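You operate a simulated robot arm through the tools that you are given. There is no shell and no other tool.

You are at the controls of a simulated robot arm. One attempt, no reset.

## Task
Clamp the pump standing in the vice and take its red cover off.
Fine: clamp first; undo the left bolt with the socket wrench from the tool cart, leave the other, which is out; wrench back, cover on the cart; pump stays clamped, old gasket stays on. Set down upright: socket wrench.

The check looks at the end state, three seconds after you hand in, the way a careful person would. Anything else that was tipped, shoved, dropped, spilled or broken makes it a failure. A push-on lid holds only when it is set on centred and level and pressed home; a screw cap is set on level and turned clockwise until tight.

## Robot
A 7-joint arm with a three-finger gripper, fixed in place. Base frame: the origin is at the foot of the arm, x ahead of it, y to its left, z up. Lengths are in m, angles in degrees, forces in N, time in s.
With the tool pointing down near the work surface it reaches from about 0.14 to 0.88 m from the base axis. Its first joint turns from -166.0 to 166.0 degrees. Payload 2.94 kg.
Tool frame: the origin (TCP) lies between the finger pads and is the grasp point; the fingertips stand 0.03 m ahead of it; z points along the fingers, y is the line along which they close. Largest opening 0.132 m; the body of the gripper starts 0.107 m behind the TCP.
Orientation is that of the tool frame in the base frame, as a unit quaternion [w, x, y, z]. With the fingers straight down and closing along the base's y, the tool's x points along the base's -x, its y along +y and its z along -z.

## Interface
- The arm moves only by the tool drive_tool. Its argument "increments" is a list that holds one entry, the list of rows, each a list of 7 numbers: the turn, a rotation vector about the tool's x, y, z in rad, then the shift along the tool's x, y, z in mm, then the gripper command, from -1 (fully open) to 1 (shut), values between in proportion. In form: [[[ax, ay, az, tx, ty, tz, hand], ...]]. A call has 1 to 20 rows; each row shifts and turns the commanded pose from where the row before left it, along the tool's axes as they then stand. A row lasts 0.2 s, in which the tool goes at most 0.05 m and 8.6 degrees; a call with a longer step from one row to the next is refused whole, and so is a gripper value outside its range. Where a pose cannot be reached the arm comes as near as it can. A force on the tool above 40 N (or 10 N above the force at the start of the call, whichever is more), or a blocked arm, ends the call early, and 0.2 s more pass. Each finger halts on what it meets, pressing with about 24 N; the grip force reading is that of the motor and also rises with nothing between the fingers. The clock runs only during rows and for 0.2 s after the last one: add rows that do not move to give the fingers time. It gives the time, the measured TCP pose, the force on the tool (base axes), the opening and the grip force at its end, in the units of the frame above (readings bear some noise), with the torque about the TCP (base axes, N m) and any sound that the robot's microphone picked up, and new pictures: "show" is both (left out), scene, wrist or none.
- Cameras (640 x 400 px; columns grow to the right, rows downward): "scene" is fixed at [0.2215, -0.6611, 1.724]; the picture's right is [1.00, 0.08, 0.00], its down [0.07, -0.80, -0.59] and it looks along [-0.05, 0.59, -0.81] (base axes); focal length 214 px, centre (320, 200). "wrist" rides on the gripper at [0.072, 0.003, -0.144] in the tool frame; the picture's right is [-0.04, 1.00, 0.00], its down [-0.88, -0.04, -0.48] and it looks along [-0.48, -0.02, 0.88] (tool axes); focal length 256 px, centre (320, 200). There is no depth. A picture from a camera that has moved, and an enlarged one, comes with that camera's place and axes in the base frame and with its lens. The place of the scene camera against the robot may be out by one fixed shift of up to 0.018 m in any direction.
- raise_lower(by): slides the trunk up (or, below 0, down) by that many m; the arm rides with it, the base frame stays. It gives what a move gives, with no picture.
- inspect(camera, box): a new picture of the part [left, top, right, bottom] of that camera's present view, enlarged. The clock stands still meanwhile.
- sign_off(): hands the job in; it is judged then, once.

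Places have to be worked out from the pictures, the camera data and where the tool is seen. Open the gripper and draw the arm clear of the work before you hand the job in, unless the task says otherwise.

The tools are called after "Call:" as a command line: name --argument value ..., lists and objects as JSON in quotes. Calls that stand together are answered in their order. drive_tool: Moves the arm, as the interface text tells. Its arguments: {"type":"object","properties":{"increments":{"type":"array","items":{"type":"array","items":{"type":"array","items":{"type":"number"}}}},"show":{"type":"string","enum":["both","scene","wrist","none"]}},"required":["increments"]} The other tools are called the same way: raise_lower (by) slides the trunk up or down; inspect (camera, box) takes an enlarged picture of a part of a camera's view; sign_off () hands the job in.

At the start:

```text
clock: 0.0
tool_pos: [0.4591, -0.1314, 1.4904]
ee_rot: [0.0, 0.0, 1.0, 0.0]
wrist_force: [-0.2, -0.2, 0.0]
torque: [-0.01, 0.01, 0.06]
grip_width: 0.132
grip_force: 0.0
trunk travel left (down, up): [-0.35, 0.19]
```

scene: 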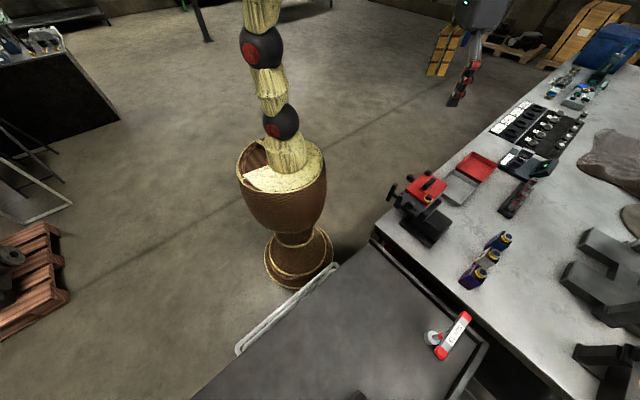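
wrist: 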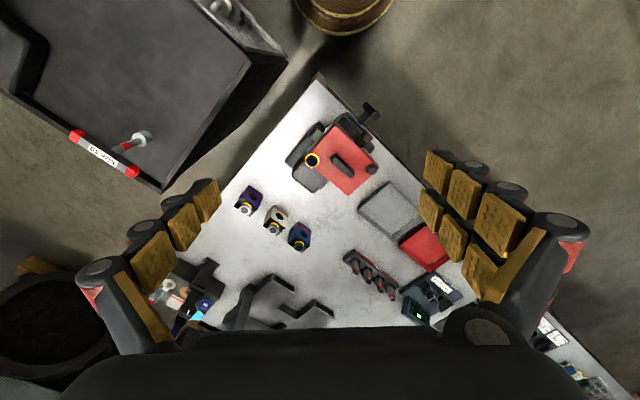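

The pictures show the vice with the red-covered pump at the edge of the bench and the tool cart near the camera with a wrench lying on it. I enlarge both views before I move anything.

Call:
inspect --camera "scene" --box '[360, 140, 520, 260]'

Call:
inspect --camera "wrist" --box '[270, 90, 430, 210]'

Call:
inspect --camera "scene" --box '[380, 280, 520, 400]'

Call:
inspect --camera "wrist" --box '[40, 90, 200, 210]'

```text
3.33 times, centred on (440, 200) of scene
camera zoom: at [0.2215, -0.6611, 1.724], right [1.0, 0.08, 0.0], down [0.07, -0.8, -0.59], along [-0.05, 0.59, -0.81], focal length 715 px, centre (-80, 200)
```

zoom: 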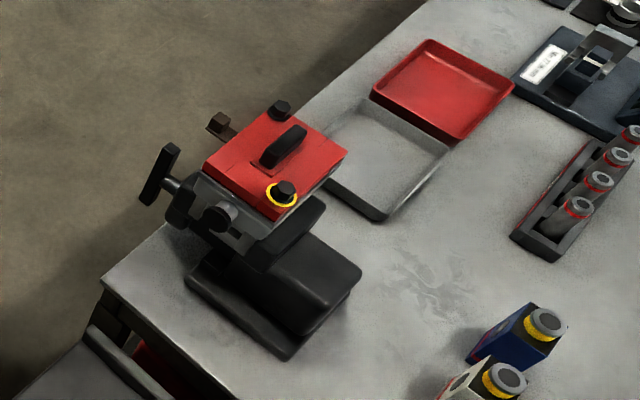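

```text
3.33 times, centred on (350, 150) of wrist
camera zoom: at [0.3856, -0.1275, 1.6335], right [0.04, 1.0, 0.0], down [0.88, -0.04, 0.48], along [0.48, -0.02, -0.88], focal length 853 px, centre (220, 367)
```

zoom: 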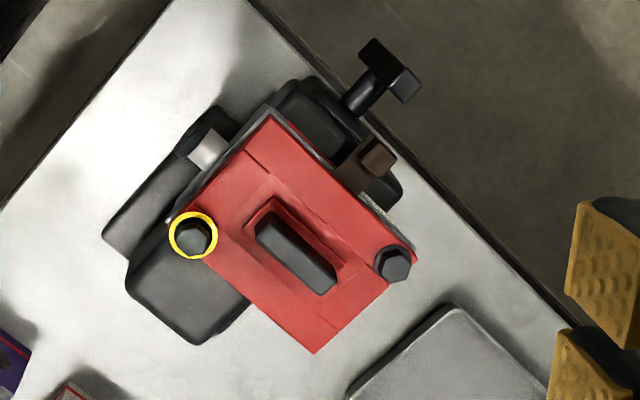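

```text
3.33 times, centred on (450, 340) of scene
camera zoom: at [0.2215, -0.6611, 1.724], right [1.0, 0.08, 0.0], down [0.07, -0.8, -0.59], along [-0.05, 0.59, -0.81], focal length 715 px, centre (-113, -267)
```

zoom: 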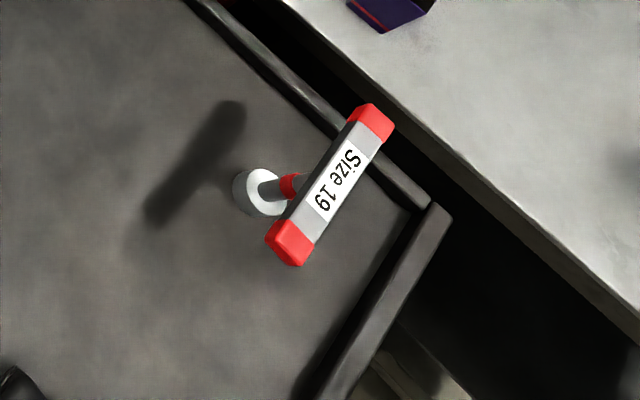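

```text
3.33 times, centred on (120, 150) of wrist
camera zoom: at [0.3856, -0.1275, 1.6335], right [0.04, 1.0, 0.0], down [0.88, -0.04, 0.48], along [0.48, -0.02, -0.88], focal length 853 px, centre (987, 367)
```

zoom: 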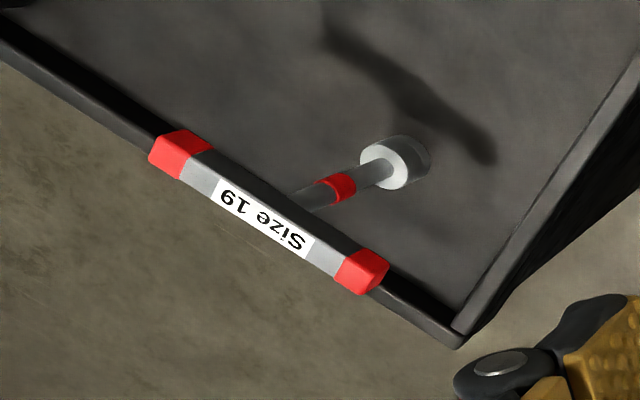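

The rays from both cameras agree: the cover's top is near (0.605, -0.082, 1.048) and the wrench handle near (0.542, -0.592, 1.112), standing upright with its bar about 45° in the plane. I bring the tool down to about 1.21 m, well above the pump, for a closer look.

Call:
drive_tool --increments '[[[0, 0, 0, -6, 7, 35, -1], [0, 0, 0, -6, 7, 35, -1], [0, 0, 0, -6, 7, 35, -1], [0, 0, 0, -6, 7, 35, -1], [0, 0, 0, -6, 7, 35, -1], [0, 0, 0, -6, 6, 35, -1], [0, 0, 0, -7, 6, 34, -1], [0, 0, 0, -7, 6, 34, -1]]]' --show "both"

```text
clock: 1.8
tool_pos: [0.5095, -0.0774, 1.2126]
ee_rot: [0.001, 0.0, 1.0, 0.0]
wrist_force: [-0.1, -0.1, -0.2]
torque: [0.01, 0.02, 0.02]
grip_width: 0.1318
grip_force: 0.0
trunk travel left (down, up): [-0.35, 0.19]
camera wrist: at [0.4367, -0.0736, 1.3552], right [0.04, 1.0, 0.0], down [0.88, -0.04, 0.48], along [0.48, -0.02, -0.88], focal length 256 px, centre (320, 200)
```

scene: 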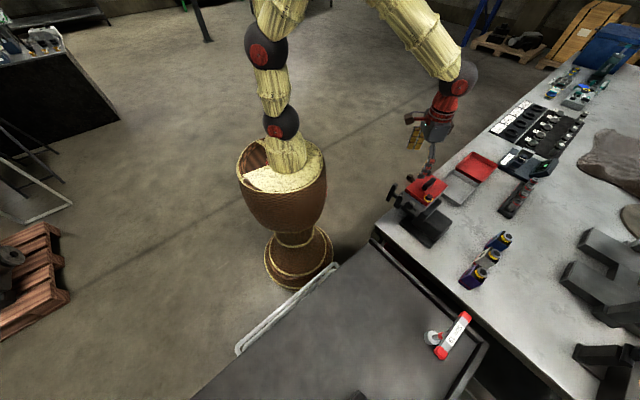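
wrist: 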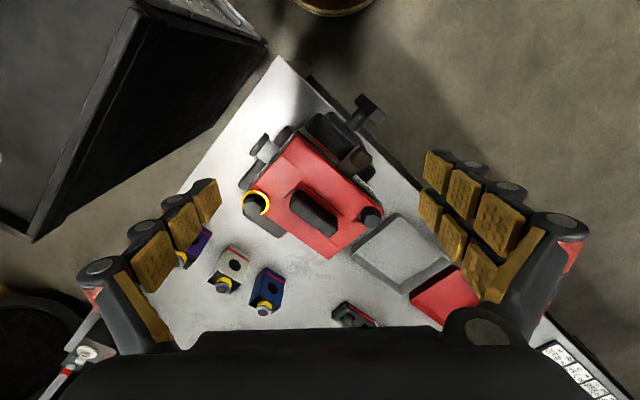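

The view is closer now; I enlarge the vice and pump to make out the bolts and the vice handle.

Call:
inspect --camera "wrist" --box '[230, 85, 400, 190]'

Call:
inspect --camera "wrist" --box '[230, 165, 410, 275]'

Call:
inspect --camera "scene" --box '[380, 160, 460, 250]'

```text
3.76 times, centred on (315, 138) of wrist
camera zoom: at [0.4367, -0.0736, 1.3552], right [0.04, 1.0, 0.0], down [0.88, -0.04, 0.48], along [0.48, -0.02, -0.88], focal length 964 px, centre (339, 435)
```

zoom: 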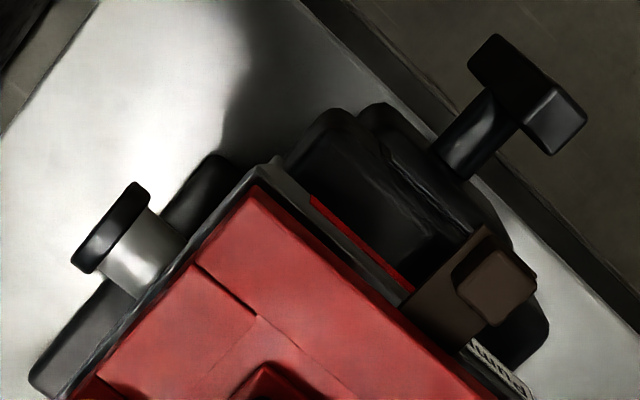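

```text
3.56 times, centred on (320, 220) of wrist
camera zoom: at [0.4367, -0.0736, 1.3552], right [0.04, 1.0, 0.0], down [0.88, -0.04, 0.48], along [0.48, -0.02, -0.88], focal length 910 px, centre (320, 129)
```

zoom: 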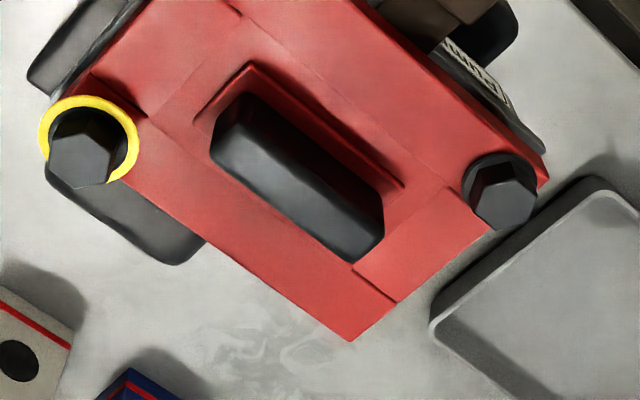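

```text
4.44 times, centred on (420, 205) of scene
camera zoom: at [0.2215, -0.6611, 1.724], right [1.0, 0.08, 0.0], down [0.07, -0.8, -0.59], along [-0.05, 0.59, -0.81], focal length 953 px, centre (-124, 178)
```

zoom: 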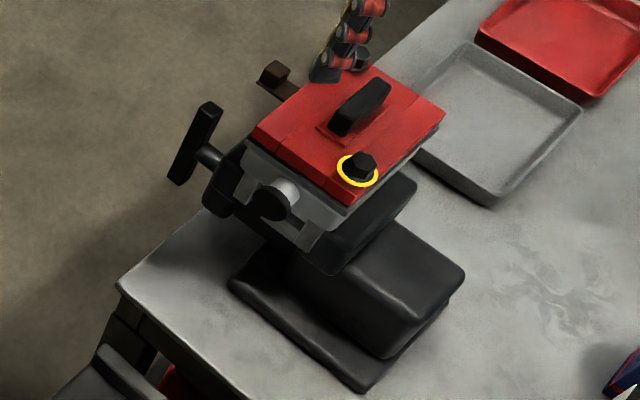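

In the wrist picture there are two bolt heads on the cover, one with a yellow ring near (0.607, -0.170) and one without near (0.636, -0.010), plus a vice T-handle on the pedestal side. I tilt the camera toward horizontal and back off to see from the side which bolt stands out and how the vice works.

Call:
drive_tool --increments '[[[0, -0.131, 0, 0, 0, 0, -1], [0, -0.131, 0, 0, 0, 0, -1], [0, -0.131, 0, 0, 0, 0, -1], [0, -0.131, 0, 0, 0, 0, -1], [0, -0.131, 0, 0, 0, 0, -1], [0, -0.131, 0, 0, 0, 0, -1], [0, 0, 0, 28, -7, 0, -1], [0, 0, 0, 28, -7, 0, -1], [0, 0, 0, 28, -7, 0, -1]]]' --show "both"

```text
clock: 3.8
tool_pos: [0.4489, -0.1002, 1.1547]
ee_rot: [0.384, 0.0, 0.923, 0.0]
wrist_force: [1.2, 0.4, 0.4]
torque: [-0.02, 0.02, -0.02]
grip_width: 0.1322
grip_force: 0.1
trunk travel left (down, up): [-0.35, 0.19]
camera wrist: at [0.296, -0.0956, 1.2034], right [0.03, 1.0, 0.03], down [0.28, -0.04, 0.96], along [0.96, -0.02, -0.28], focal length 256 px, centre (320, 200)
```

scene: 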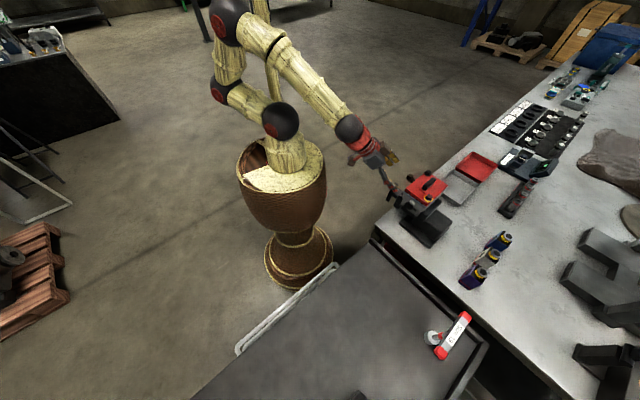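
wrist: 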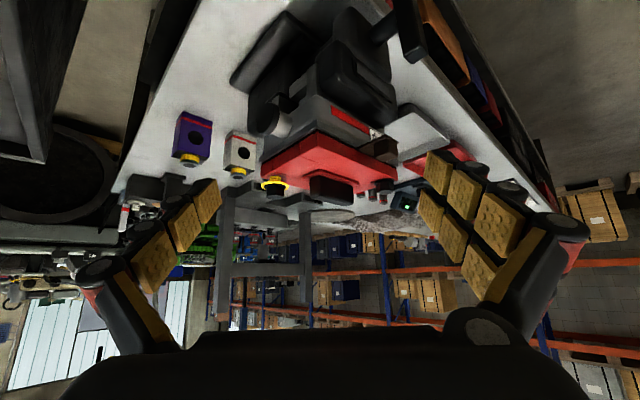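

This side view (upside down in the picture) shows the pump front in the vice. I enlarge the pump and the handle.

Call:
inspect --camera "wrist" --box '[230, 90, 420, 210]'

Call:
inspect --camera "wrist" --box '[240, 0, 430, 120]'

Call:
inspect --camera "wrist" --box '[250, 160, 330, 210]'

Call:
inspect --camera "wrist" --box '[330, 150, 410, 210]'

```text
3.33 times, centred on (325, 150) of wrist
camera zoom: at [0.296, -0.0956, 1.2034], right [0.03, 1.0, 0.03], down [0.28, -0.04, 0.96], along [0.96, -0.02, -0.28], focal length 853 px, centre (303, 367)
```

zoom: 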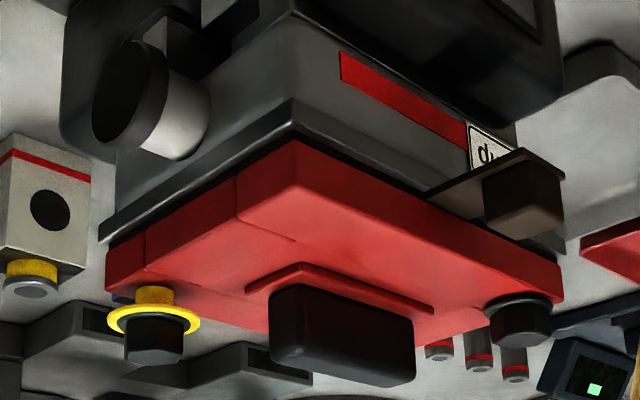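

```text
3.33 times, centred on (335, 60) of wrist
camera zoom: at [0.296, -0.0956, 1.2034], right [0.03, 1.0, 0.03], down [0.28, -0.04, 0.96], along [0.96, -0.02, -0.28], focal length 853 px, centre (270, 667)
```

zoom: 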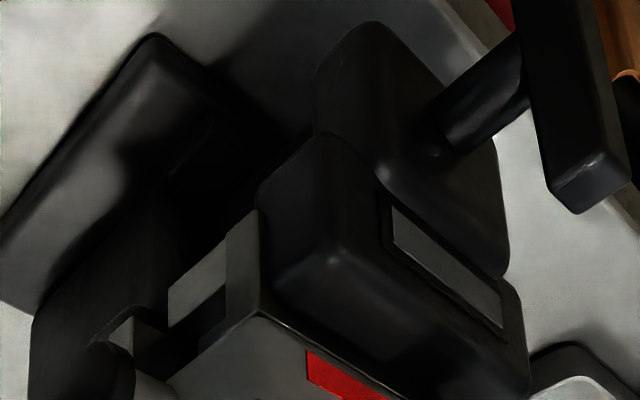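

```text
8.00 times, centred on (290, 185) of wrist
camera zoom: at [0.296, -0.0956, 1.2034], right [0.03, 1.0, 0.03], down [0.28, -0.04, 0.96], along [0.96, -0.02, -0.28], focal length 2048 px, centre (560, 320)
```

zoom: 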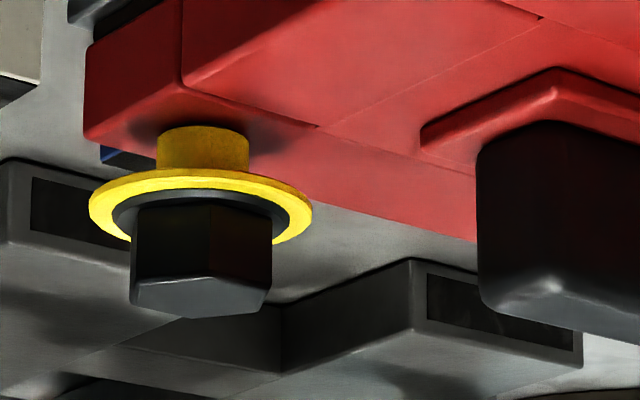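

```text
6.67 times, centred on (370, 180) of wrist
camera zoom: at [0.296, -0.0956, 1.2034], right [0.03, 1.0, 0.03], down [0.28, -0.04, 0.96], along [0.96, -0.02, -0.28], focal length 1707 px, centre (-13, 333)
```

zoom: 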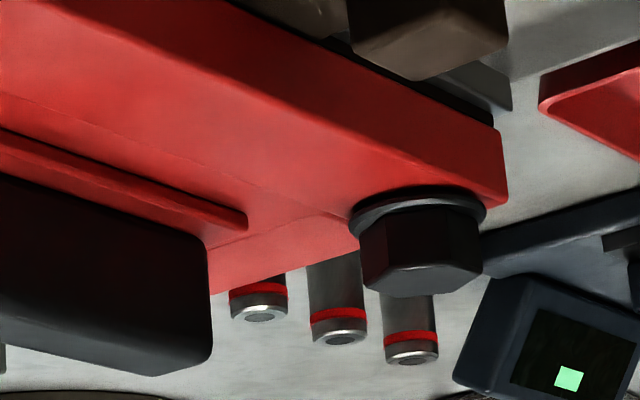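

The ringless bolt at +y (the robot's left) sits flush, so it is the tight one, while the yellow-ringed one stands proud and is already out. The vice bar looks vertical at about (0.517, 0.012), z 0.83 to 0.96, so I swing round to look along the vice screw axis.

Call:
drive_tool --increments '[[[0, 0, 0, 10.6, 45, -10.6, -1], [0, 0, 0, 10.6, 45, -10.6, -1], [0, 0, 0, 10.6, 45, -10.6, -1], [0, 0, 0, 10.6, 45, -10.6, -1], [0, 0, 0, 10.6, 45, -10.6, -1], [0, 0, 0, 10.6, 45, -10.6, -1], [0.0926, 0, 0.0926, 0, 0, 0, -1], [0.0926, 0, 0.0926, 0, 0, 0, -1], [0.0926, 0, 0.0926, 0, 0, 0, -1], [0.0926, 0, 0.0926, 0, 0, 0, -1], [0.0926, 0, 0.0926, 0, 0, 0, -1], [0.0926, 0, 0.0926, 0, 0, 0, -1]]]' --show "both"

```text
clock: 6.4
tool_pos: [0.36, 0.1707, 1.1524]
ee_rot: [0.353, 0.354, 0.853, -0.147]
wrist_force: [-0.7, 0.2, -0.4]
torque: [0.02, -0.02, 0.0]
grip_width: 0.132
grip_force: 0.0
trunk travel left (down, up): [-0.35, 0.19]
camera wrist: at [0.2531, 0.2824, 1.2022], right [0.73, 0.68, 0.03], down [0.17, -0.23, 0.96], along [0.66, -0.69, -0.29], focal length 256 px, centre (320, 200)
```

scene: 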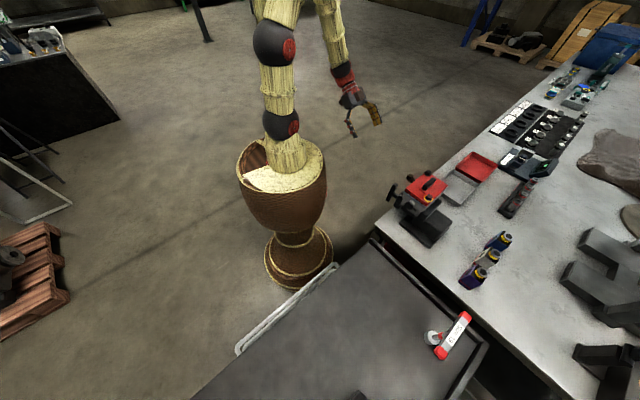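
wrist: 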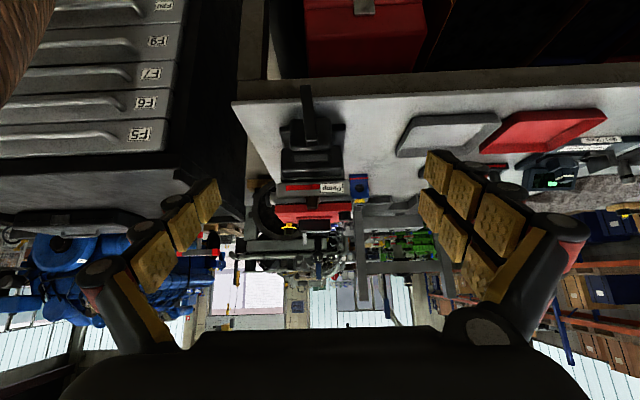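

From here the vice is seen nearly along its screw axis. I enlarge it.

Call:
inspect --camera "wrist" --box '[250, 75, 390, 240]'

Call:
inspect --camera "wrist" --box '[260, 160, 380, 235]'

```text
2.42 times, centred on (320, 158) of wrist
camera zoom: at [0.2531, 0.2824, 1.2022], right [0.73, 0.68, 0.03], down [0.17, -0.23, 0.96], along [0.66, -0.69, -0.29], focal length 621 px, centre (320, 303)
```

zoom: 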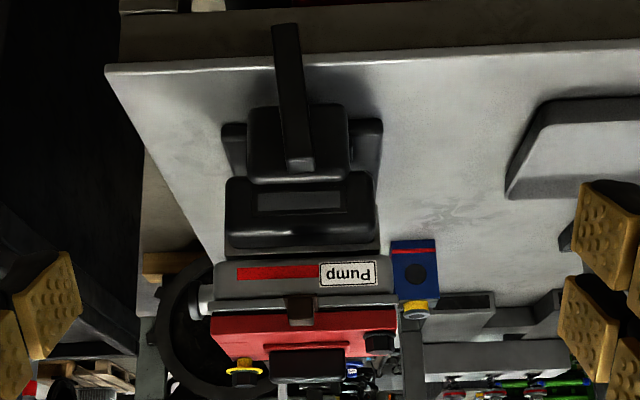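

```text
5.33 times, centred on (320, 198) of wrist
camera zoom: at [0.2531, 0.2824, 1.2022], right [0.73, 0.68, 0.03], down [0.17, -0.23, 0.96], along [0.66, -0.69, -0.29], focal length 1365 px, centre (320, 213)
```

zoom: 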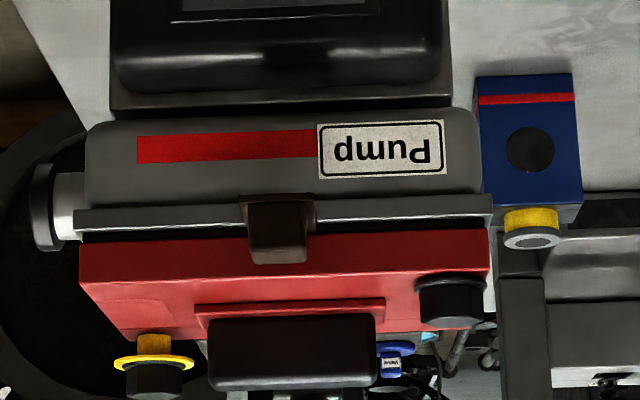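

Facing the "Pump" label, the tight bolt is on the left too, which agrees with the robot's left. By wrist views alone its head is near (0.602, -0.020, 1.105), and the vice bar is centred near (0.505, 0.000, 0.932) with the screw axis along about (0.69, -0.72, 0). I level the tool along that axis and come down to a pre-grasp about 13 cm short of the bar.

Call:
drive_tool --increments '[[[0, -0.131, 0, 0, 0, 0, -1], [0, -0.131, 0, 0, 0, 0, -1], [0, -0.131, 0, 0, 0, 0, -1], [0, -0.131, 0, 0, 0, 0, -1], [0, -0.131, 0, 0, 0, 0, -1], [0, -0.131, 0, 0, 0, 0, -1], [0, 0, 0, 36.7, -2.6, 10, -1], [0, 0, 0, 36.7, -2.6, 10, -1], [0, 0, 0, 36.7, -2.6, 10, -1], [0, 0, 0, 36.7, -2.6, 10, -1], [0, 0, 0, 36.7, -2.6, 10, -1], [0, 0, 0, 36.7, -2.6, 10, -1]]]' --show "both"

```text
clock: 9.0
tool_pos: [0.3916, 0.1179, 0.9328]
ee_rot: [0.654, 0.271, 0.652, -0.27]
wrist_force: [1.0, 0.4, 0.4]
torque: [-0.01, 0.0, -0.02]
grip_width: 0.1315
grip_force: 0.0
trunk travel left (down, up): [-0.35, 0.19]
camera wrist: at [0.2914, 0.2222, 0.8591], right [0.71, 0.71, 0.04], down [-0.36, 0.31, 0.88], along [0.61, -0.64, 0.48], focal length 256 px, centre (320, 200)
```

scene: 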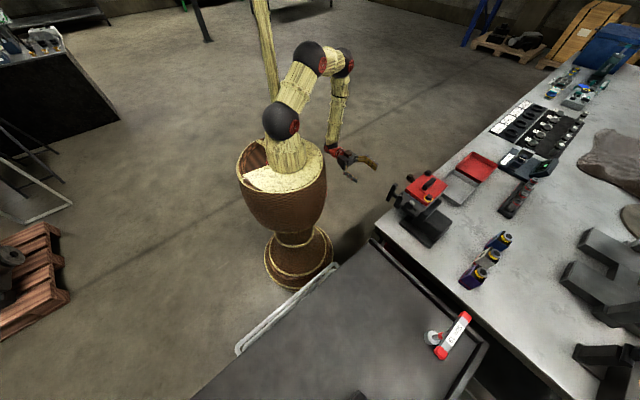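
wrist: 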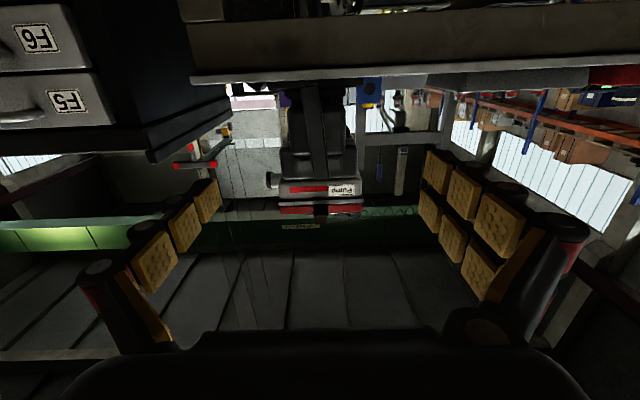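

The level pose is reached exactly. I enlarge the bar from here to fix its height, lateral place and tilt.

Call:
inspect --camera "wrist" --box '[250, 65, 390, 230]'

Call:
inspect --camera "wrist" --box '[270, 70, 380, 140]'

```text
2.42 times, centred on (320, 148) of wrist
camera zoom: at [0.2914, 0.2222, 0.8591], right [0.71, 0.71, 0.04], down [-0.36, 0.31, 0.88], along [0.61, -0.64, 0.48], focal length 621 px, centre (320, 327)
```

zoom: 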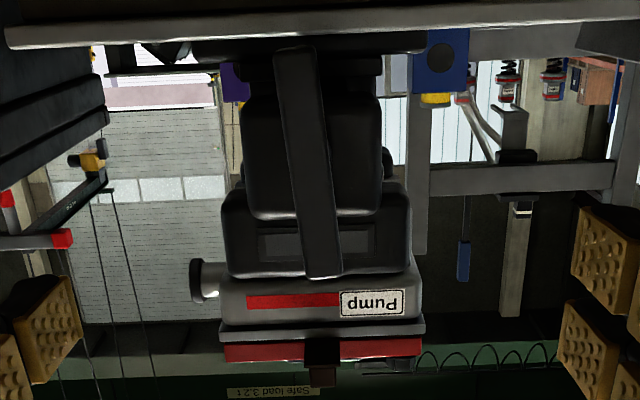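

```text
5.71 times, centred on (325, 105) of wrist
camera zoom: at [0.2914, 0.2222, 0.8591], right [0.71, 0.71, 0.04], down [-0.36, 0.31, 0.88], along [0.61, -0.64, 0.48], focal length 1463 px, centre (291, 743)
```

zoom: 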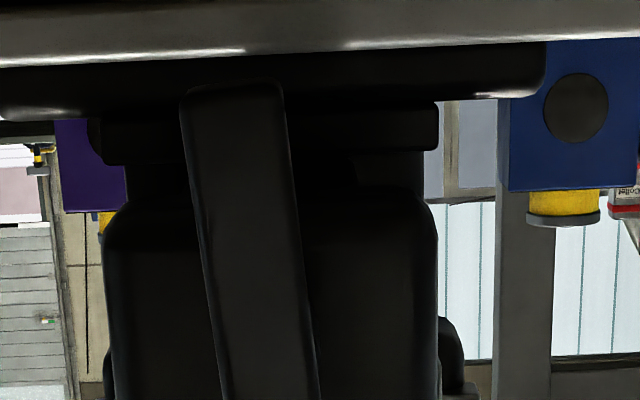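

The bar leans about 5° counterclockwise and its centre is about 5 mm above and 5 mm to the side of the tool axis, with its front face 153 mm ahead. I correct for that, roll to match, and advance with open fingers until the pads straddle the bar.

Call:
drive_tool --increments '[[[0, 0, -0.085, 0, 0, 0, -1], [0, 0, 0, -5, -4.5, 20, -1], [0, 0, 0, 0, 0, 40, -1], [0, 0, 0, 0, 0, 40, -1], [0, 0, 0, 0, 0, 30, -1], [0, 0, 0, 0, 0, 15, -1], [0, 0, 0, 0, 0, 0, -1]]]' --show "both"

```text
clock: 10.6
tool_pos: [0.4906, 0.0121, 0.9394]
ee_rot: [0.642, 0.243, 0.664, -0.298]
wrist_force: [0.7, 0.1, 0.2]
torque: [0.0, 0.0, -0.04]
grip_width: 0.132
grip_force: 0.0
trunk travel left (down, up): [-0.35, 0.19]
camera wrist: at [0.3868, 0.1123, 0.8656], right [0.71, 0.71, -0.04], down [-0.31, 0.36, 0.88], along [0.63, -0.61, 0.48], focal length 256 px, centre (320, 200)
```

scene: 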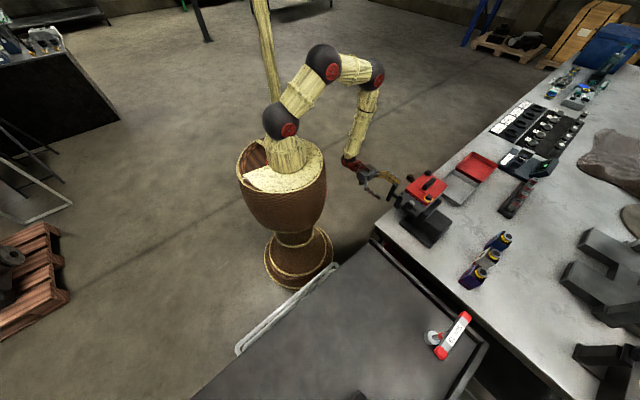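
wrist: 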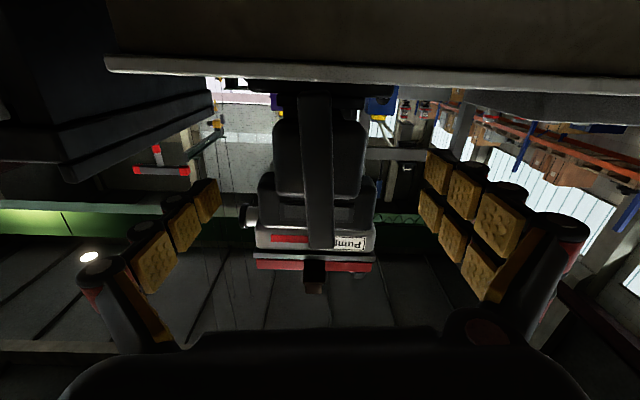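

The bar is now upright in the tool frame, within 2 mm of centre, with its front face about 8 to 10 mm ahead of the TCP. I advance 13 mm and close the fingers on it.

Call:
drive_tool --increments '[[[0, 0, 0, 1, -2, 13, -1], [0, 0, 0, 0, 0, 0, -1], [0, 0, 0, 0, 0, 0, 0], [0, 0, 0, 0, 0, 0, 0], [0, 0, 0, 0, 0, 0, 0], [0, 0, 0, 0, 0, 0, 0.4], [0, 0, 0, 0, 0, 0, 0.6], [0, 0, 0, 0, 0, 0, 0.8], [0, 0, 0, 0, 0, 0, 1], [0, 0, 0, 0, 0, 0, 1], [0, 0, 0, 0, 0, 0, 1], [0, 0, 0, 0, 0, 0, 1]]]' --show "both"

```text
clock: 13.2
tool_pos: [0.4998, 0.0012, 0.9384]
ee_rot: [0.642, 0.242, 0.664, -0.297]
wrist_force: [2.6, 1.9, -1.1]
torque: [-0.03, 0.04, 0.06]
grip_width: 0.0205
grip_force: 30.2
trunk travel left (down, up): [-0.35, 0.19]
camera wrist: at [0.3947, 0.1022, 0.8646], right [0.71, 0.71, -0.04], down [-0.31, 0.36, 0.88], along [0.64, -0.61, 0.48], focal length 256 px, centre (320, 200)
```

scene: 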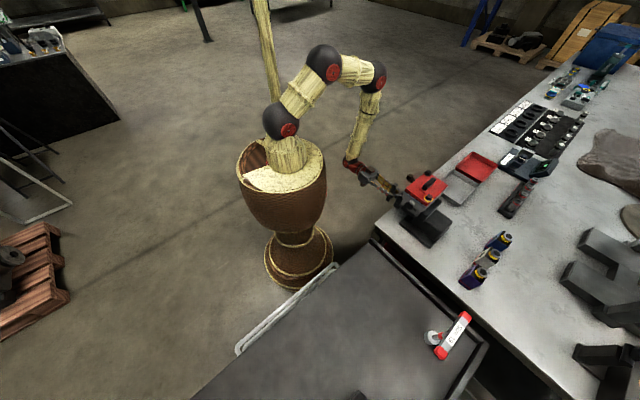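
wrist: 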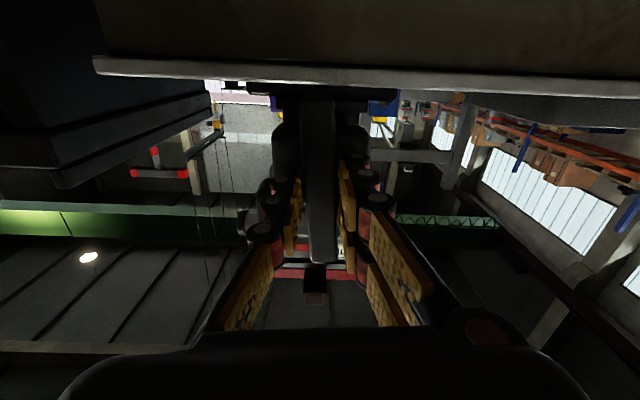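

The bar is held at 20.5 mm with little side force. I turn it clockwise (positive about the tool axis) by about 34° and watch the torque.

Call:
drive_tool --increments '[[[0, 0, 0.1, 0, 0, 0, 1], [0, 0, 0.1, 0, 0, 0, 1], [0, 0, 0.1, 0, 0, 0, 1], [0, 0, 0.1, 0, 0, 0, 1], [0, 0, 0.1, 0, 0, 0, 1], [0, 0, 0.1, 0, 0, 0, 1], [0, 0, 0, 0, 0, 0, 1]]]' --show "wrist"

```text
clock: 14.8
tool_pos: [0.5019, 0.0006, 0.9378]
ee_rot: [0.701, 0.428, 0.562, -0.094]
wrist_force: [35.5, -14.9, 9.3]
torque: [-0.21, 0.04, 0.29]
grip_width: 0.0204
grip_force: 45.3
trunk travel left (down, up): [-0.35, 0.19]
camera wrist: at [0.426, 0.13, 0.8755], right [0.6, 0.6, 0.53], down [-0.67, 0.01, 0.74], along [0.44, -0.8, 0.4], focal length 256 px, centre (320, 200)
```

wrist: 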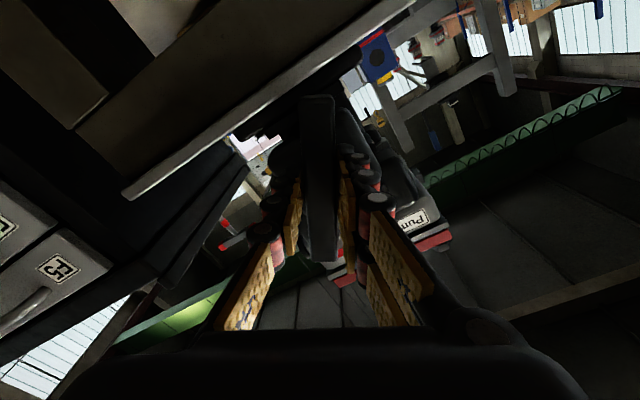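

The handle turned 34° and drew the tool inward about 2 mm with 36 N along the axis, so the screw advances roughly 3 mm per rad. I feed 2 mm forward to relax it, then go on turning with matching feed.

Call:
drive_tool --increments '[[[0, 0, 0, 0, 0, 2, 1], [0, 0, 0, 0, 0, 0, 1]]]' --show "none"

```text
clock: 15.4
tool_pos: [0.5016, -0.0, 0.9379]
ee_rot: [0.701, 0.428, 0.562, -0.095]
wrist_force: [23.4, -1.7, 8.5]
torque: [-0.24, -0.06, 0.26]
grip_width: 0.0206
grip_force: 44.7
trunk travel left (down, up): [-0.35, 0.19]
```

Some of the load is now sideways, about 15 N along +e1 and 8 N up, so the true axis is slightly off my TCP. I shift 2 mm along tool y and 2 mm forward to relieve it.

Call:
drive_tool --increments '[[[0, 0, 0, 0, 1.8, 2, 1], [0, 0, 0, 0, 0, 0, 1]]]' --show "none"

```text
clock: 16.0
tool_pos: [0.501, 0.0005, 0.9381]
ee_rot: [0.701, 0.428, 0.563, -0.096]
wrist_force: [-1.9, 14.3, -3.8]
torque: [-0.01, 0.05, 0.23]
grip_width: 0.0203
grip_force: 45.3
trunk travel left (down, up): [-0.35, 0.19]
```

The forces are nearly balanced now (about -11 N axial). I turn another 0.4 rad with a small feed and check.

Call:
drive_tool --increments '[[[0, 0, 0.1, 0, 0, 0.1, 1], [0, 0, 0.1, 0, 0, 0.3, 1], [0, 0, 0.1, 0, 0, 0.3, 1], [0, 0, 0.1, 0, 0, 0.3, 1], [0, 0, 0, 0, 0, 0, 1]]]' --show "wrist"

```text
clock: 17.2
tool_pos: [0.5028, -0.0009, 0.9369]
ee_rot: [0.705, 0.531, 0.467, 0.045]
wrist_force: [-7.4, 15.0, -20.6]
torque: [0.53, 0.43, 0.33]
grip_width: 0.0204
grip_force: 45.2
trunk travel left (down, up): [-0.35, 0.19]
camera wrist: at [0.4421, 0.1433, 0.8953], right [0.41, 0.41, 0.82], down [-0.85, -0.17, 0.51], along [0.35, -0.9, 0.27], focal length 256 px, centre (320, 200)
```

wrist: 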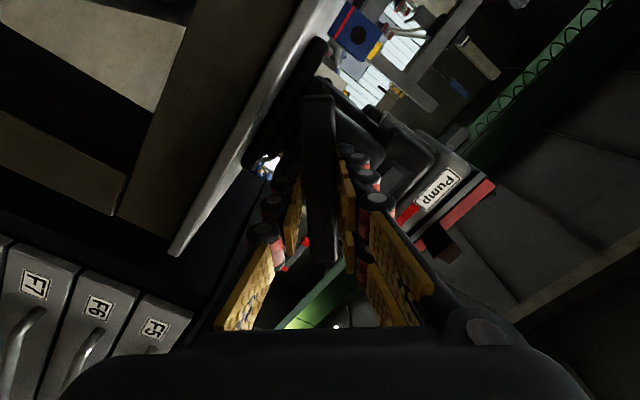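

The handle keeps turning freely, but there is about 20 N of side load downward. I relieve it by about 1.5 mm down and 1 mm back before going on.

Call:
drive_tool --increments '[[[0, 0, 0, 0.9, -1.2, -1, 1], [0, 0, 0, 0, 0, 0, 1]]]' --show "none"

```text
clock: 17.8
tool_pos: [0.5022, -0.0004, 0.936]
ee_rot: [0.707, 0.531, 0.466, 0.046]
wrist_force: [-0.4, 4.6, -9.1]
torque: [0.28, 0.36, 0.29]
grip_width: 0.0202
grip_force: 45.1
trunk travel left (down, up): [-0.35, 0.19]
```

Loads have dropped. I turn another 0.4 rad.

Call:
drive_tool --increments '[[[0, 0, 0.1, 0.2, -0.3, 0.1, 1], [0, 0, 0.1, 0.2, -0.3, 0.1, 1], [0, 0, 0.1, 0, 0, 0.1, 1], [0, 0, 0.1, 0, 0, 0.1, 1], [0, 0, 0, 0, 0, 0, 1]]]' --show "wrist"

```text
clock: 19.0
tool_pos: [0.5039, -0.0023, 0.9385]
ee_rot: [0.684, 0.613, 0.349, 0.187]
wrist_force: [22.2, -17.6, 17.1]
torque: [-0.36, -0.31, -0.7]
grip_width: 0.0201
grip_force: 44.7
trunk travel left (down, up): [-0.35, 0.19]
camera wrist: at [0.4519, 0.1504, 0.9214], right [0.14, 0.15, 0.98], down [-0.95, -0.27, 0.18], along [0.29, -0.95, 0.1], focal length 256 px, centre (320, 200)
```

wrist: 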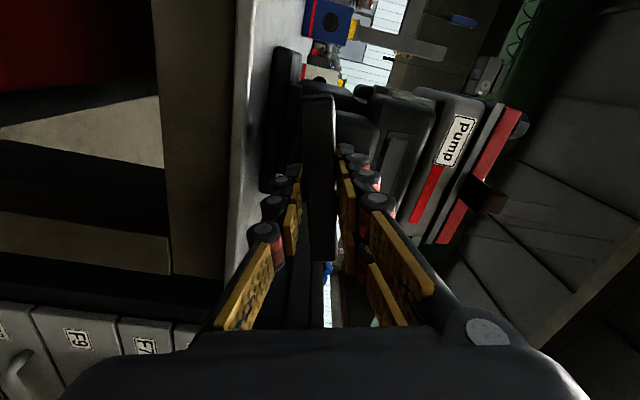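

About 80° turned so far, with the screw again pulling inward (28 N) and 17 N upward. I feed 2 mm in, 1 mm up, and continue.

Call:
drive_tool --increments '[[[0, 0, 0, -0.2, 1.0, 1.8, 1], [0, 0, 0.1, 0, 0.2, 0.4, 1], [0, 0, 0.1, 0, 0.2, 0.4, 1], [0, 0, 0.1, 0, 0.2, 0.4, 1], [0, 0, 0, 0, 0, 0, 1]]]' --show "wrist"

```text
clock: 20.2
tool_pos: [0.5052, -0.0016, 0.938]
ee_rot: [0.647, 0.659, 0.255, 0.286]
wrist_force: [12.1, -3.0, 8.0]
torque: [-0.08, -0.03, 0.41]
grip_width: 0.0204
grip_force: 45.3
trunk travel left (down, up): [-0.35, 0.19]
camera wrist: at [0.4534, 0.1503, 0.9431], right [-0.06, -0.06, 1.0], down [-0.96, -0.28, -0.08], along [0.29, -0.96, -0.04], focal length 256 px, centre (320, 200)
```

wrist: 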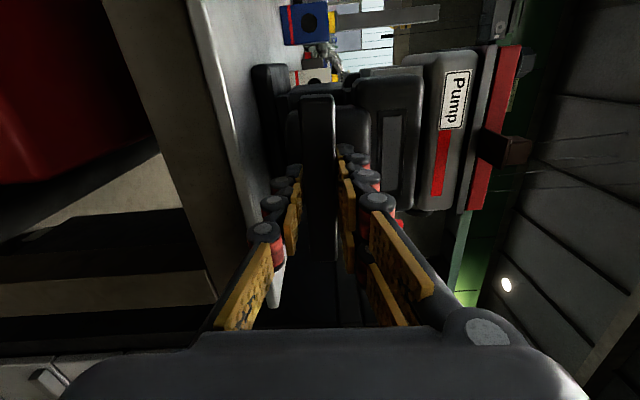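

Turned about 97° with modest loads and no resisting torque yet. I keep turning.

Call:
drive_tool --increments '[[[0, 0, 0.1, 0, 0.2, 0.5, 1], [0, 0, 0.1, 0, 0.2, 0.5, 1], [0, 0, 0.1, 0, 0.2, 0.5, 1], [0, 0, 0.1, 0, 0.2, 0.4, 1], [0, 0, 0, 0, 0, 0, 1]]]' --show "none"

```text
clock: 21.4
tool_pos: [0.5035, -0.0051, 0.9387]
ee_rot: [0.578, 0.696, 0.12, 0.408]
wrist_force: [-4.7, 6.5, -0.1]
torque: [-0.5, 1.22, 0.49]
grip_width: 0.0219
grip_force: 45.0
trunk travel left (down, up): [-0.35, 0.19]
```

A resisting torque of about 1.2 N m around the screw and a slightly spread grip suggest the jaw has met the pump. I look at it before tightening further.

Call:
inspect --camera "wrist" --box '[220, 40, 560, 250]'

Call:
inspect --camera "scene" --box '[370, 150, 470, 260]'

```text
1.88 times, centred on (390, 145) of wrist
camera zoom: at [0.4477, 0.1433, 0.971], right [-0.33, -0.33, 0.88], down [-0.89, -0.21, -0.41], along [0.32, -0.92, -0.22], focal length 482 px, centre (188, 304)
```

zoom: 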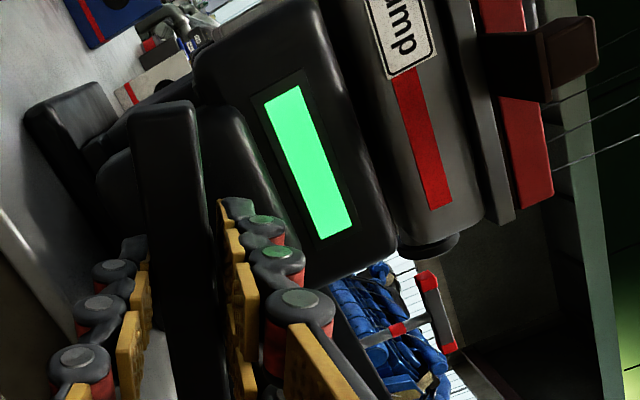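

```text
3.64 times, centred on (420, 205) of scene
camera zoom: at [0.2215, -0.6611, 1.724], right [1.0, 0.08, 0.0], down [0.07, -0.8, -0.59], along [-0.05, 0.59, -0.81], focal length 780 px, centre (-44, 182)
```

zoom: 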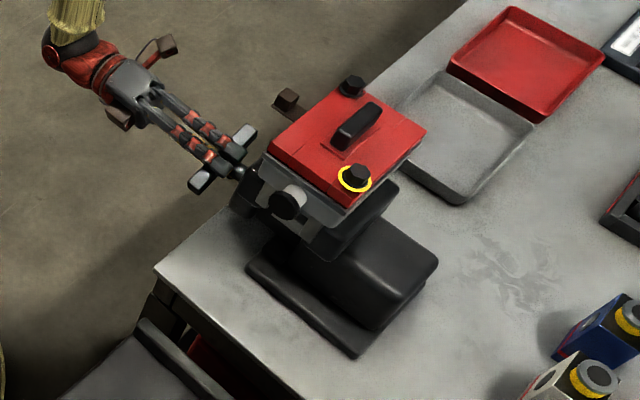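

The indicator strip on the jaw has turned green and the handle is at its stop, so the pump is clamped. I open the fingers partway and back straight off along the screw axis.

Call:
drive_tool --increments '[[[0, 0, 0, 0, 0, 0, 0.6], [0, 0, 0, 0, 0, 0, 0.3], [0, 0, 0, 0, 0, 0, 0.2], [0, 0, 0, 0, 0, 0, 0.2], [0, 0, 0, 0, 0, -10, 0.2], [0, 0, 0, 0, 0, -30, 0.2], [0, 0, 0, 0, 0, -40, 0.2], [0, 0, 0, 0, 0, -40, 0.2], [0, 0, 0, 0, 0, -20, 0.2]]]' --show "both"

```text
clock: 23.4
tool_pos: [0.4066, 0.0945, 0.9389]
ee_rot: [0.578, 0.696, 0.118, 0.409]
wrist_force: [0.6, 1.3, 1.2]
torque: [-0.01, -0.01, 0.01]
grip_width: 0.0527
grip_force: 0.0
trunk travel left (down, up): [-0.35, 0.19]
camera wrist: at [0.3491, 0.2418, 0.9714], right [-0.33, -0.33, 0.88], down [-0.89, -0.21, -0.41], along [0.32, -0.92, -0.22], focal length 256 px, centre (320, 200)
```

scene: 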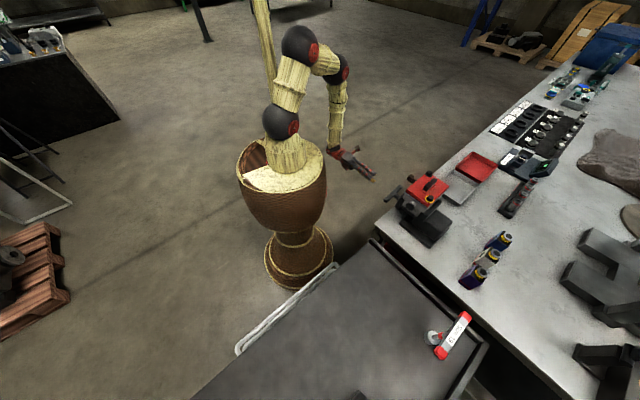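
wrist: 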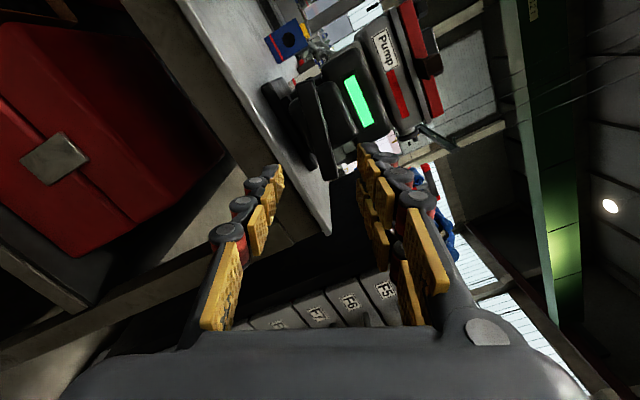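

Released and the indicator stays green. I roll the wrist back to level at this clear spot.

Call:
drive_tool --increments '[[[0, 0, -0.1343, 0, 0, -2, 0.2], [0, 0, -0.1343, 0, 0, -2, 0.2], [0, 0, -0.1343, 0, 0, -2, 0.2], [0, 0, -0.1343, 0, 0, -2, 0.2], [0, 0, -0.1343, 0, 0, -2, 0.2], [0, 0, -0.1343, 0, 0, 0, 0.2], [0, 0, -0.1343, 0, 0, 0, 0.2], [0, 0, -0.1343, 0, 0, 0, 0.2], [0, 0, -0.1343, 0, 0, 0, 0.2], [0, 0, -0.1343, 0, 0, 0, 0.2], [0, 0, -0.1343, 0, 0, 0, 0.2], [0, 0, -0.1343, 0, 0, 0, 0.2], [0, 0, -0.1343, 0, 0, 0, 0.2], [0, 0, -0.1343, 0, 0, 0, 0.2], [0, 0, -0.1343, 0, 0, 0, 0.2]]]' --show "wrist"

```text
clock: 26.6
tool_pos: [0.3992, 0.101, 0.9374]
ee_rot: [0.654, 0.27, 0.653, -0.27]
wrist_force: [0.5, 0.6, -0.5]
torque: [0.01, -0.05, 0.03]
grip_width: 0.0525
grip_force: 0.0
trunk travel left (down, up): [-0.35, 0.19]
camera wrist: at [0.2997, 0.206, 0.8654], right [0.71, 0.71, 0.04], down [-0.36, 0.31, 0.88], along [0.61, -0.64, 0.48], focal length 256 px, centre (320, 200)
```

wrist: 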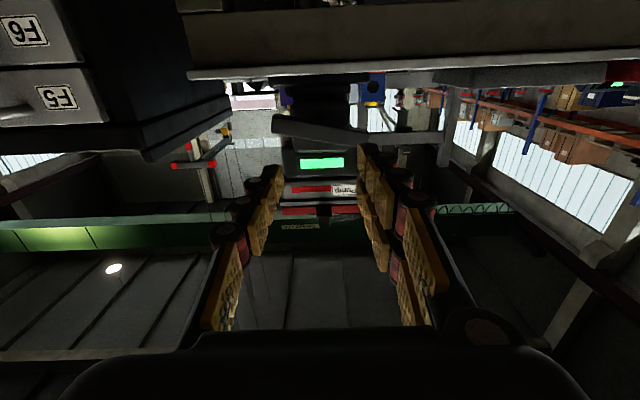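

Rolled back level; green still shows. I rise and turn the tool to point straight down.

Call:
drive_tool --increments '[[[0, 0, 0, -45, 0, 0, 0.2], [0, 0, 0, -45, 0, 0, 0.2], [0, 0, 0, -45, 0, 0, 0.2], [0, 0, 0, -45, 0, 0, 0.2], [0, 0.131, 0, 0, 0, 0, 0.2], [0, 0.131, 0, 0, 0, 0, 0.2], [0, 0.131, 0, 0, 0, 0, 0.2], [0, 0.131, 0, 0, 0, 0, 0.2], [0, 0.131, 0, 0, 0, 0, 0.2], [0, 0.131, 0, 0, 0, 0, 0.2], [0, 0.131, 0, 0, 0, 0, 0.2], [0, 0.131, 0, 0, 0, 0, 0.2], [0, 0.131, 0, 0, 0, 0, 0.2], [0, 0.131, 0, 0, 0, 0, 0.2], [0, 0.131, 0, 0, 0, 0, 0.2], [0, 0.13, 0, 0, 0, 0, 0.2], [0, 0, 0, 0, 0, -45, 0.0], [0, 0, 0, 0, 0, -45, 0.0], [0, 0, 0, 0, 0, -45, 0.0], [0, 0, 0, 0, 0, -45, 0.0]]]' --show "wrist"

```text
clock: 30.8
tool_pos: [0.3758, 0.1278, 1.2759]
ee_rot: [0.108, 0.38, 0.917, -0.045]
wrist_force: [-0.6, -0.2, 0.0]
torque: [0.0, 0.0, 0.02]
grip_width: 0.066
grip_force: 0.2
out of reach, approached as far as the arm can: row 15, 16, 19, 20
trunk travel left (down, up): [-0.35, 0.19]
camera wrist: at [0.3031, 0.204, 1.398], right [0.74, 0.68, 0.01], down [0.5, -0.55, 0.67], along [0.45, -0.49, -0.75], focal length 256 px, centre (320, 200)
```

wrist: 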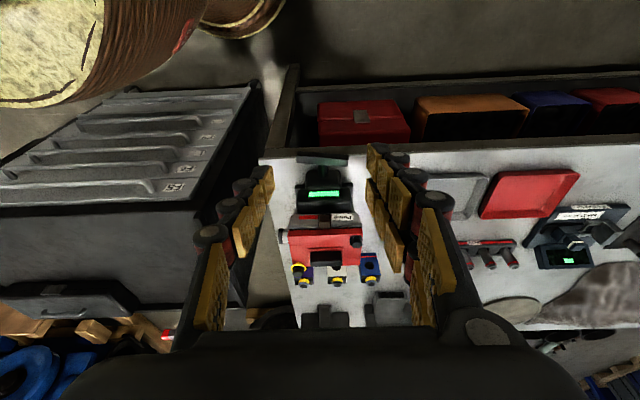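

The arm could not quite reach the straight-down pose this close in, and stopped about 15° tilted. I move outward toward the cart at this height, where a vertical pose should be reachable.

Call:
drive_tool --increments '[[[0, 0, 0, -32.7, -29.2, -3, 0.0], [0, 0, 0, -32.7, -29.2, -3, 0.0], [0, 0, 0, -32.7, -29.2, -3, 0.0], [0, 0, 0, -32.7, -29.2, -3, 0.0], [0, 0, 0, -32.7, -29.2, -3, 0.0], [0, 0, 0, -32.7, -29.2, -3, 0.0], [0, 0, 0, -32.7, -29.2, -3, 0.0], [0, 0, 0, -32.7, -29.2, -3, 0.0]]]' --show "both"

```text
clock: 32.6
tool_pos: [0.4124, 0.0044, 1.2476]
ee_rot: [0.097, 0.383, 0.917, -0.059]
wrist_force: [-0.6, -0.2, 0.3]
torque: [0.01, -0.01, -0.01]
grip_width: 0.0662
grip_force: 0.0
out of reach, approached as far as the arm can: row 1, 2, 3, 4, 5, 6, 7, 8
trunk travel left (down, up): [-0.35, 0.19]
camera wrist: at [0.3448, 0.0836, 1.3698], right [0.74, 0.67, -0.03], down [0.51, -0.55, 0.66], along [0.43, -0.51, -0.75], focal length 256 px, centre (320, 200)
```

scene: 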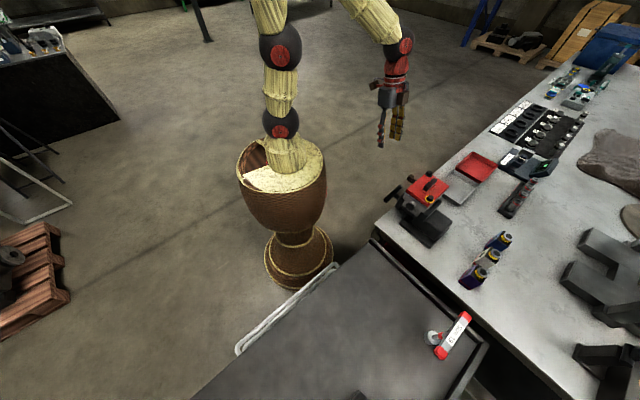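
wrist: 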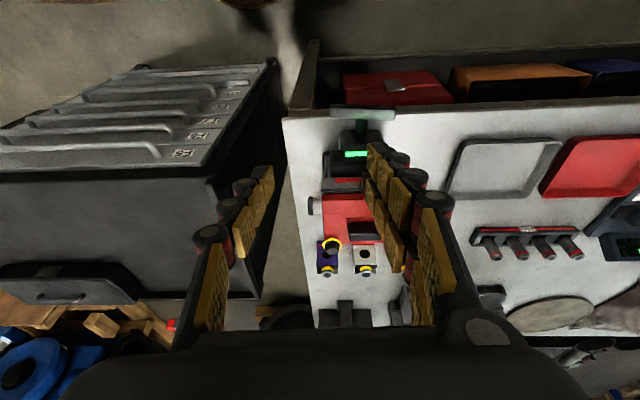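

The arm seems caught at a joint limit in this configuration, short of the commanded spot. I tilt the tool back toward 30–45° as on the way in, to free it, and see where it settles.

Call:
drive_tool --increments '[[[0, -0.131, 0, 0, 0, 0, 0.0], [0, -0.131, 0, 0, 0, 0, 0.0], [0, -0.131, 0, 0, 0, 0, 0.0], [0, -0.131, 0, 0, 0, 0, 0.0], [0, -0.131, 0, 0, 0, 0, 0.0], [0, -0.131, 0, 0, 0, 0, 0.0], [0, 0, 0, 0, 0, 0, 0.0], [0, 0, 0, 0, 0, 0, 0.0]]]' --show "scene"

```text
clock: 34.4
tool_pos: [0.412, 0.0043, 1.2468]
ee_rot: [0.436, 0.338, 0.814, -0.179]
wrist_force: [0.9, -0.6, 0.5]
torque: [0.05, 0.01, -0.04]
grip_width: 0.0662
grip_force: 0.0
trunk travel left (down, up): [-0.35, 0.19]
```

scene: 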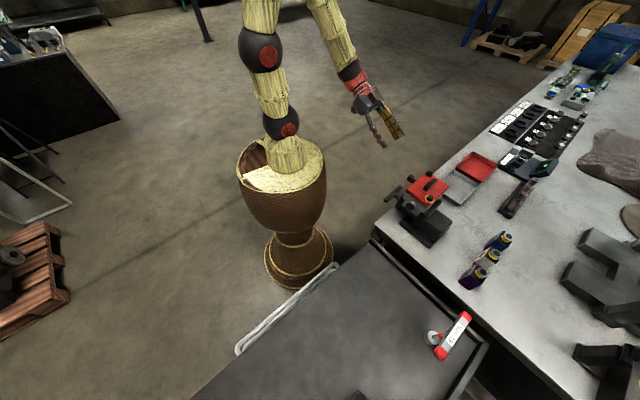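

An unreachable command is clipped to where the arm stops, so I can plan from the measured pose (56° tilt, yaw -45°). I yaw back to face +x and then straighten the tool down, retracing the way I came.

Call:
drive_tool --increments '[[[-0.1087, 0, -0.0724, 0, 0, 0, 0.0], [-0.1087, 0, -0.0724, 0, 0, 0, 0.0], [-0.1087, 0, -0.0724, 0, 0, 0, 0.0], [-0.1087, 0, -0.0724, 0, 0, 0, 0.0], [-0.1087, 0, -0.0724, 0, 0, 0, 0.0], [-0.1087, 0, -0.0724, 0, 0, 0, 0.0], [0, 0.13, 0, 0, 0, 0, 0.0], [0, 0.13, 0, 0, 0, 0, 0.0], [0, 0.13, 0, 0, 0, 0, 0.0], [0, 0.13, 0, 0, 0, 0, 0.0], [0, 0.13, 0, 0, 0, 0, 0.0], [0, 0.13, 0, 0, 0, 0, 0.0], [0, 0.13, 0, 0, 0, 0, 0.0], [0, 0.07, 0, 0, 0, 0, 0.0]]]' --show "scene"

```text
clock: 37.4
tool_pos: [0.4134, 0.0083, 1.2476]
ee_rot: [0.038, -0.004, 0.999, 0.007]
wrist_force: [-0.2, 0.5, 0.0]
torque: [0.0, 0.02, -0.03]
grip_width: 0.0662
grip_force: 0.1
out of reach, approached as far as the arm can: row 8
trunk travel left (down, up): [-0.35, 0.19]
```

scene: 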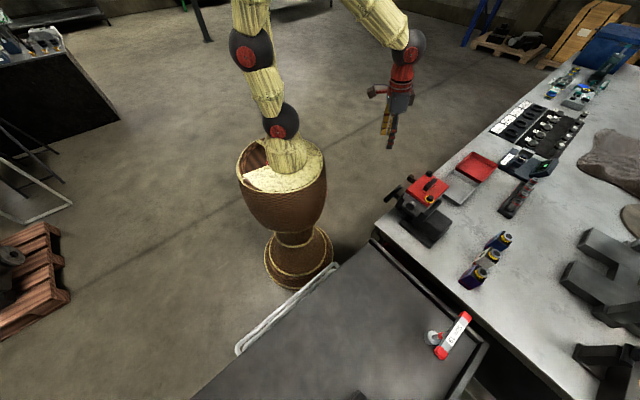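

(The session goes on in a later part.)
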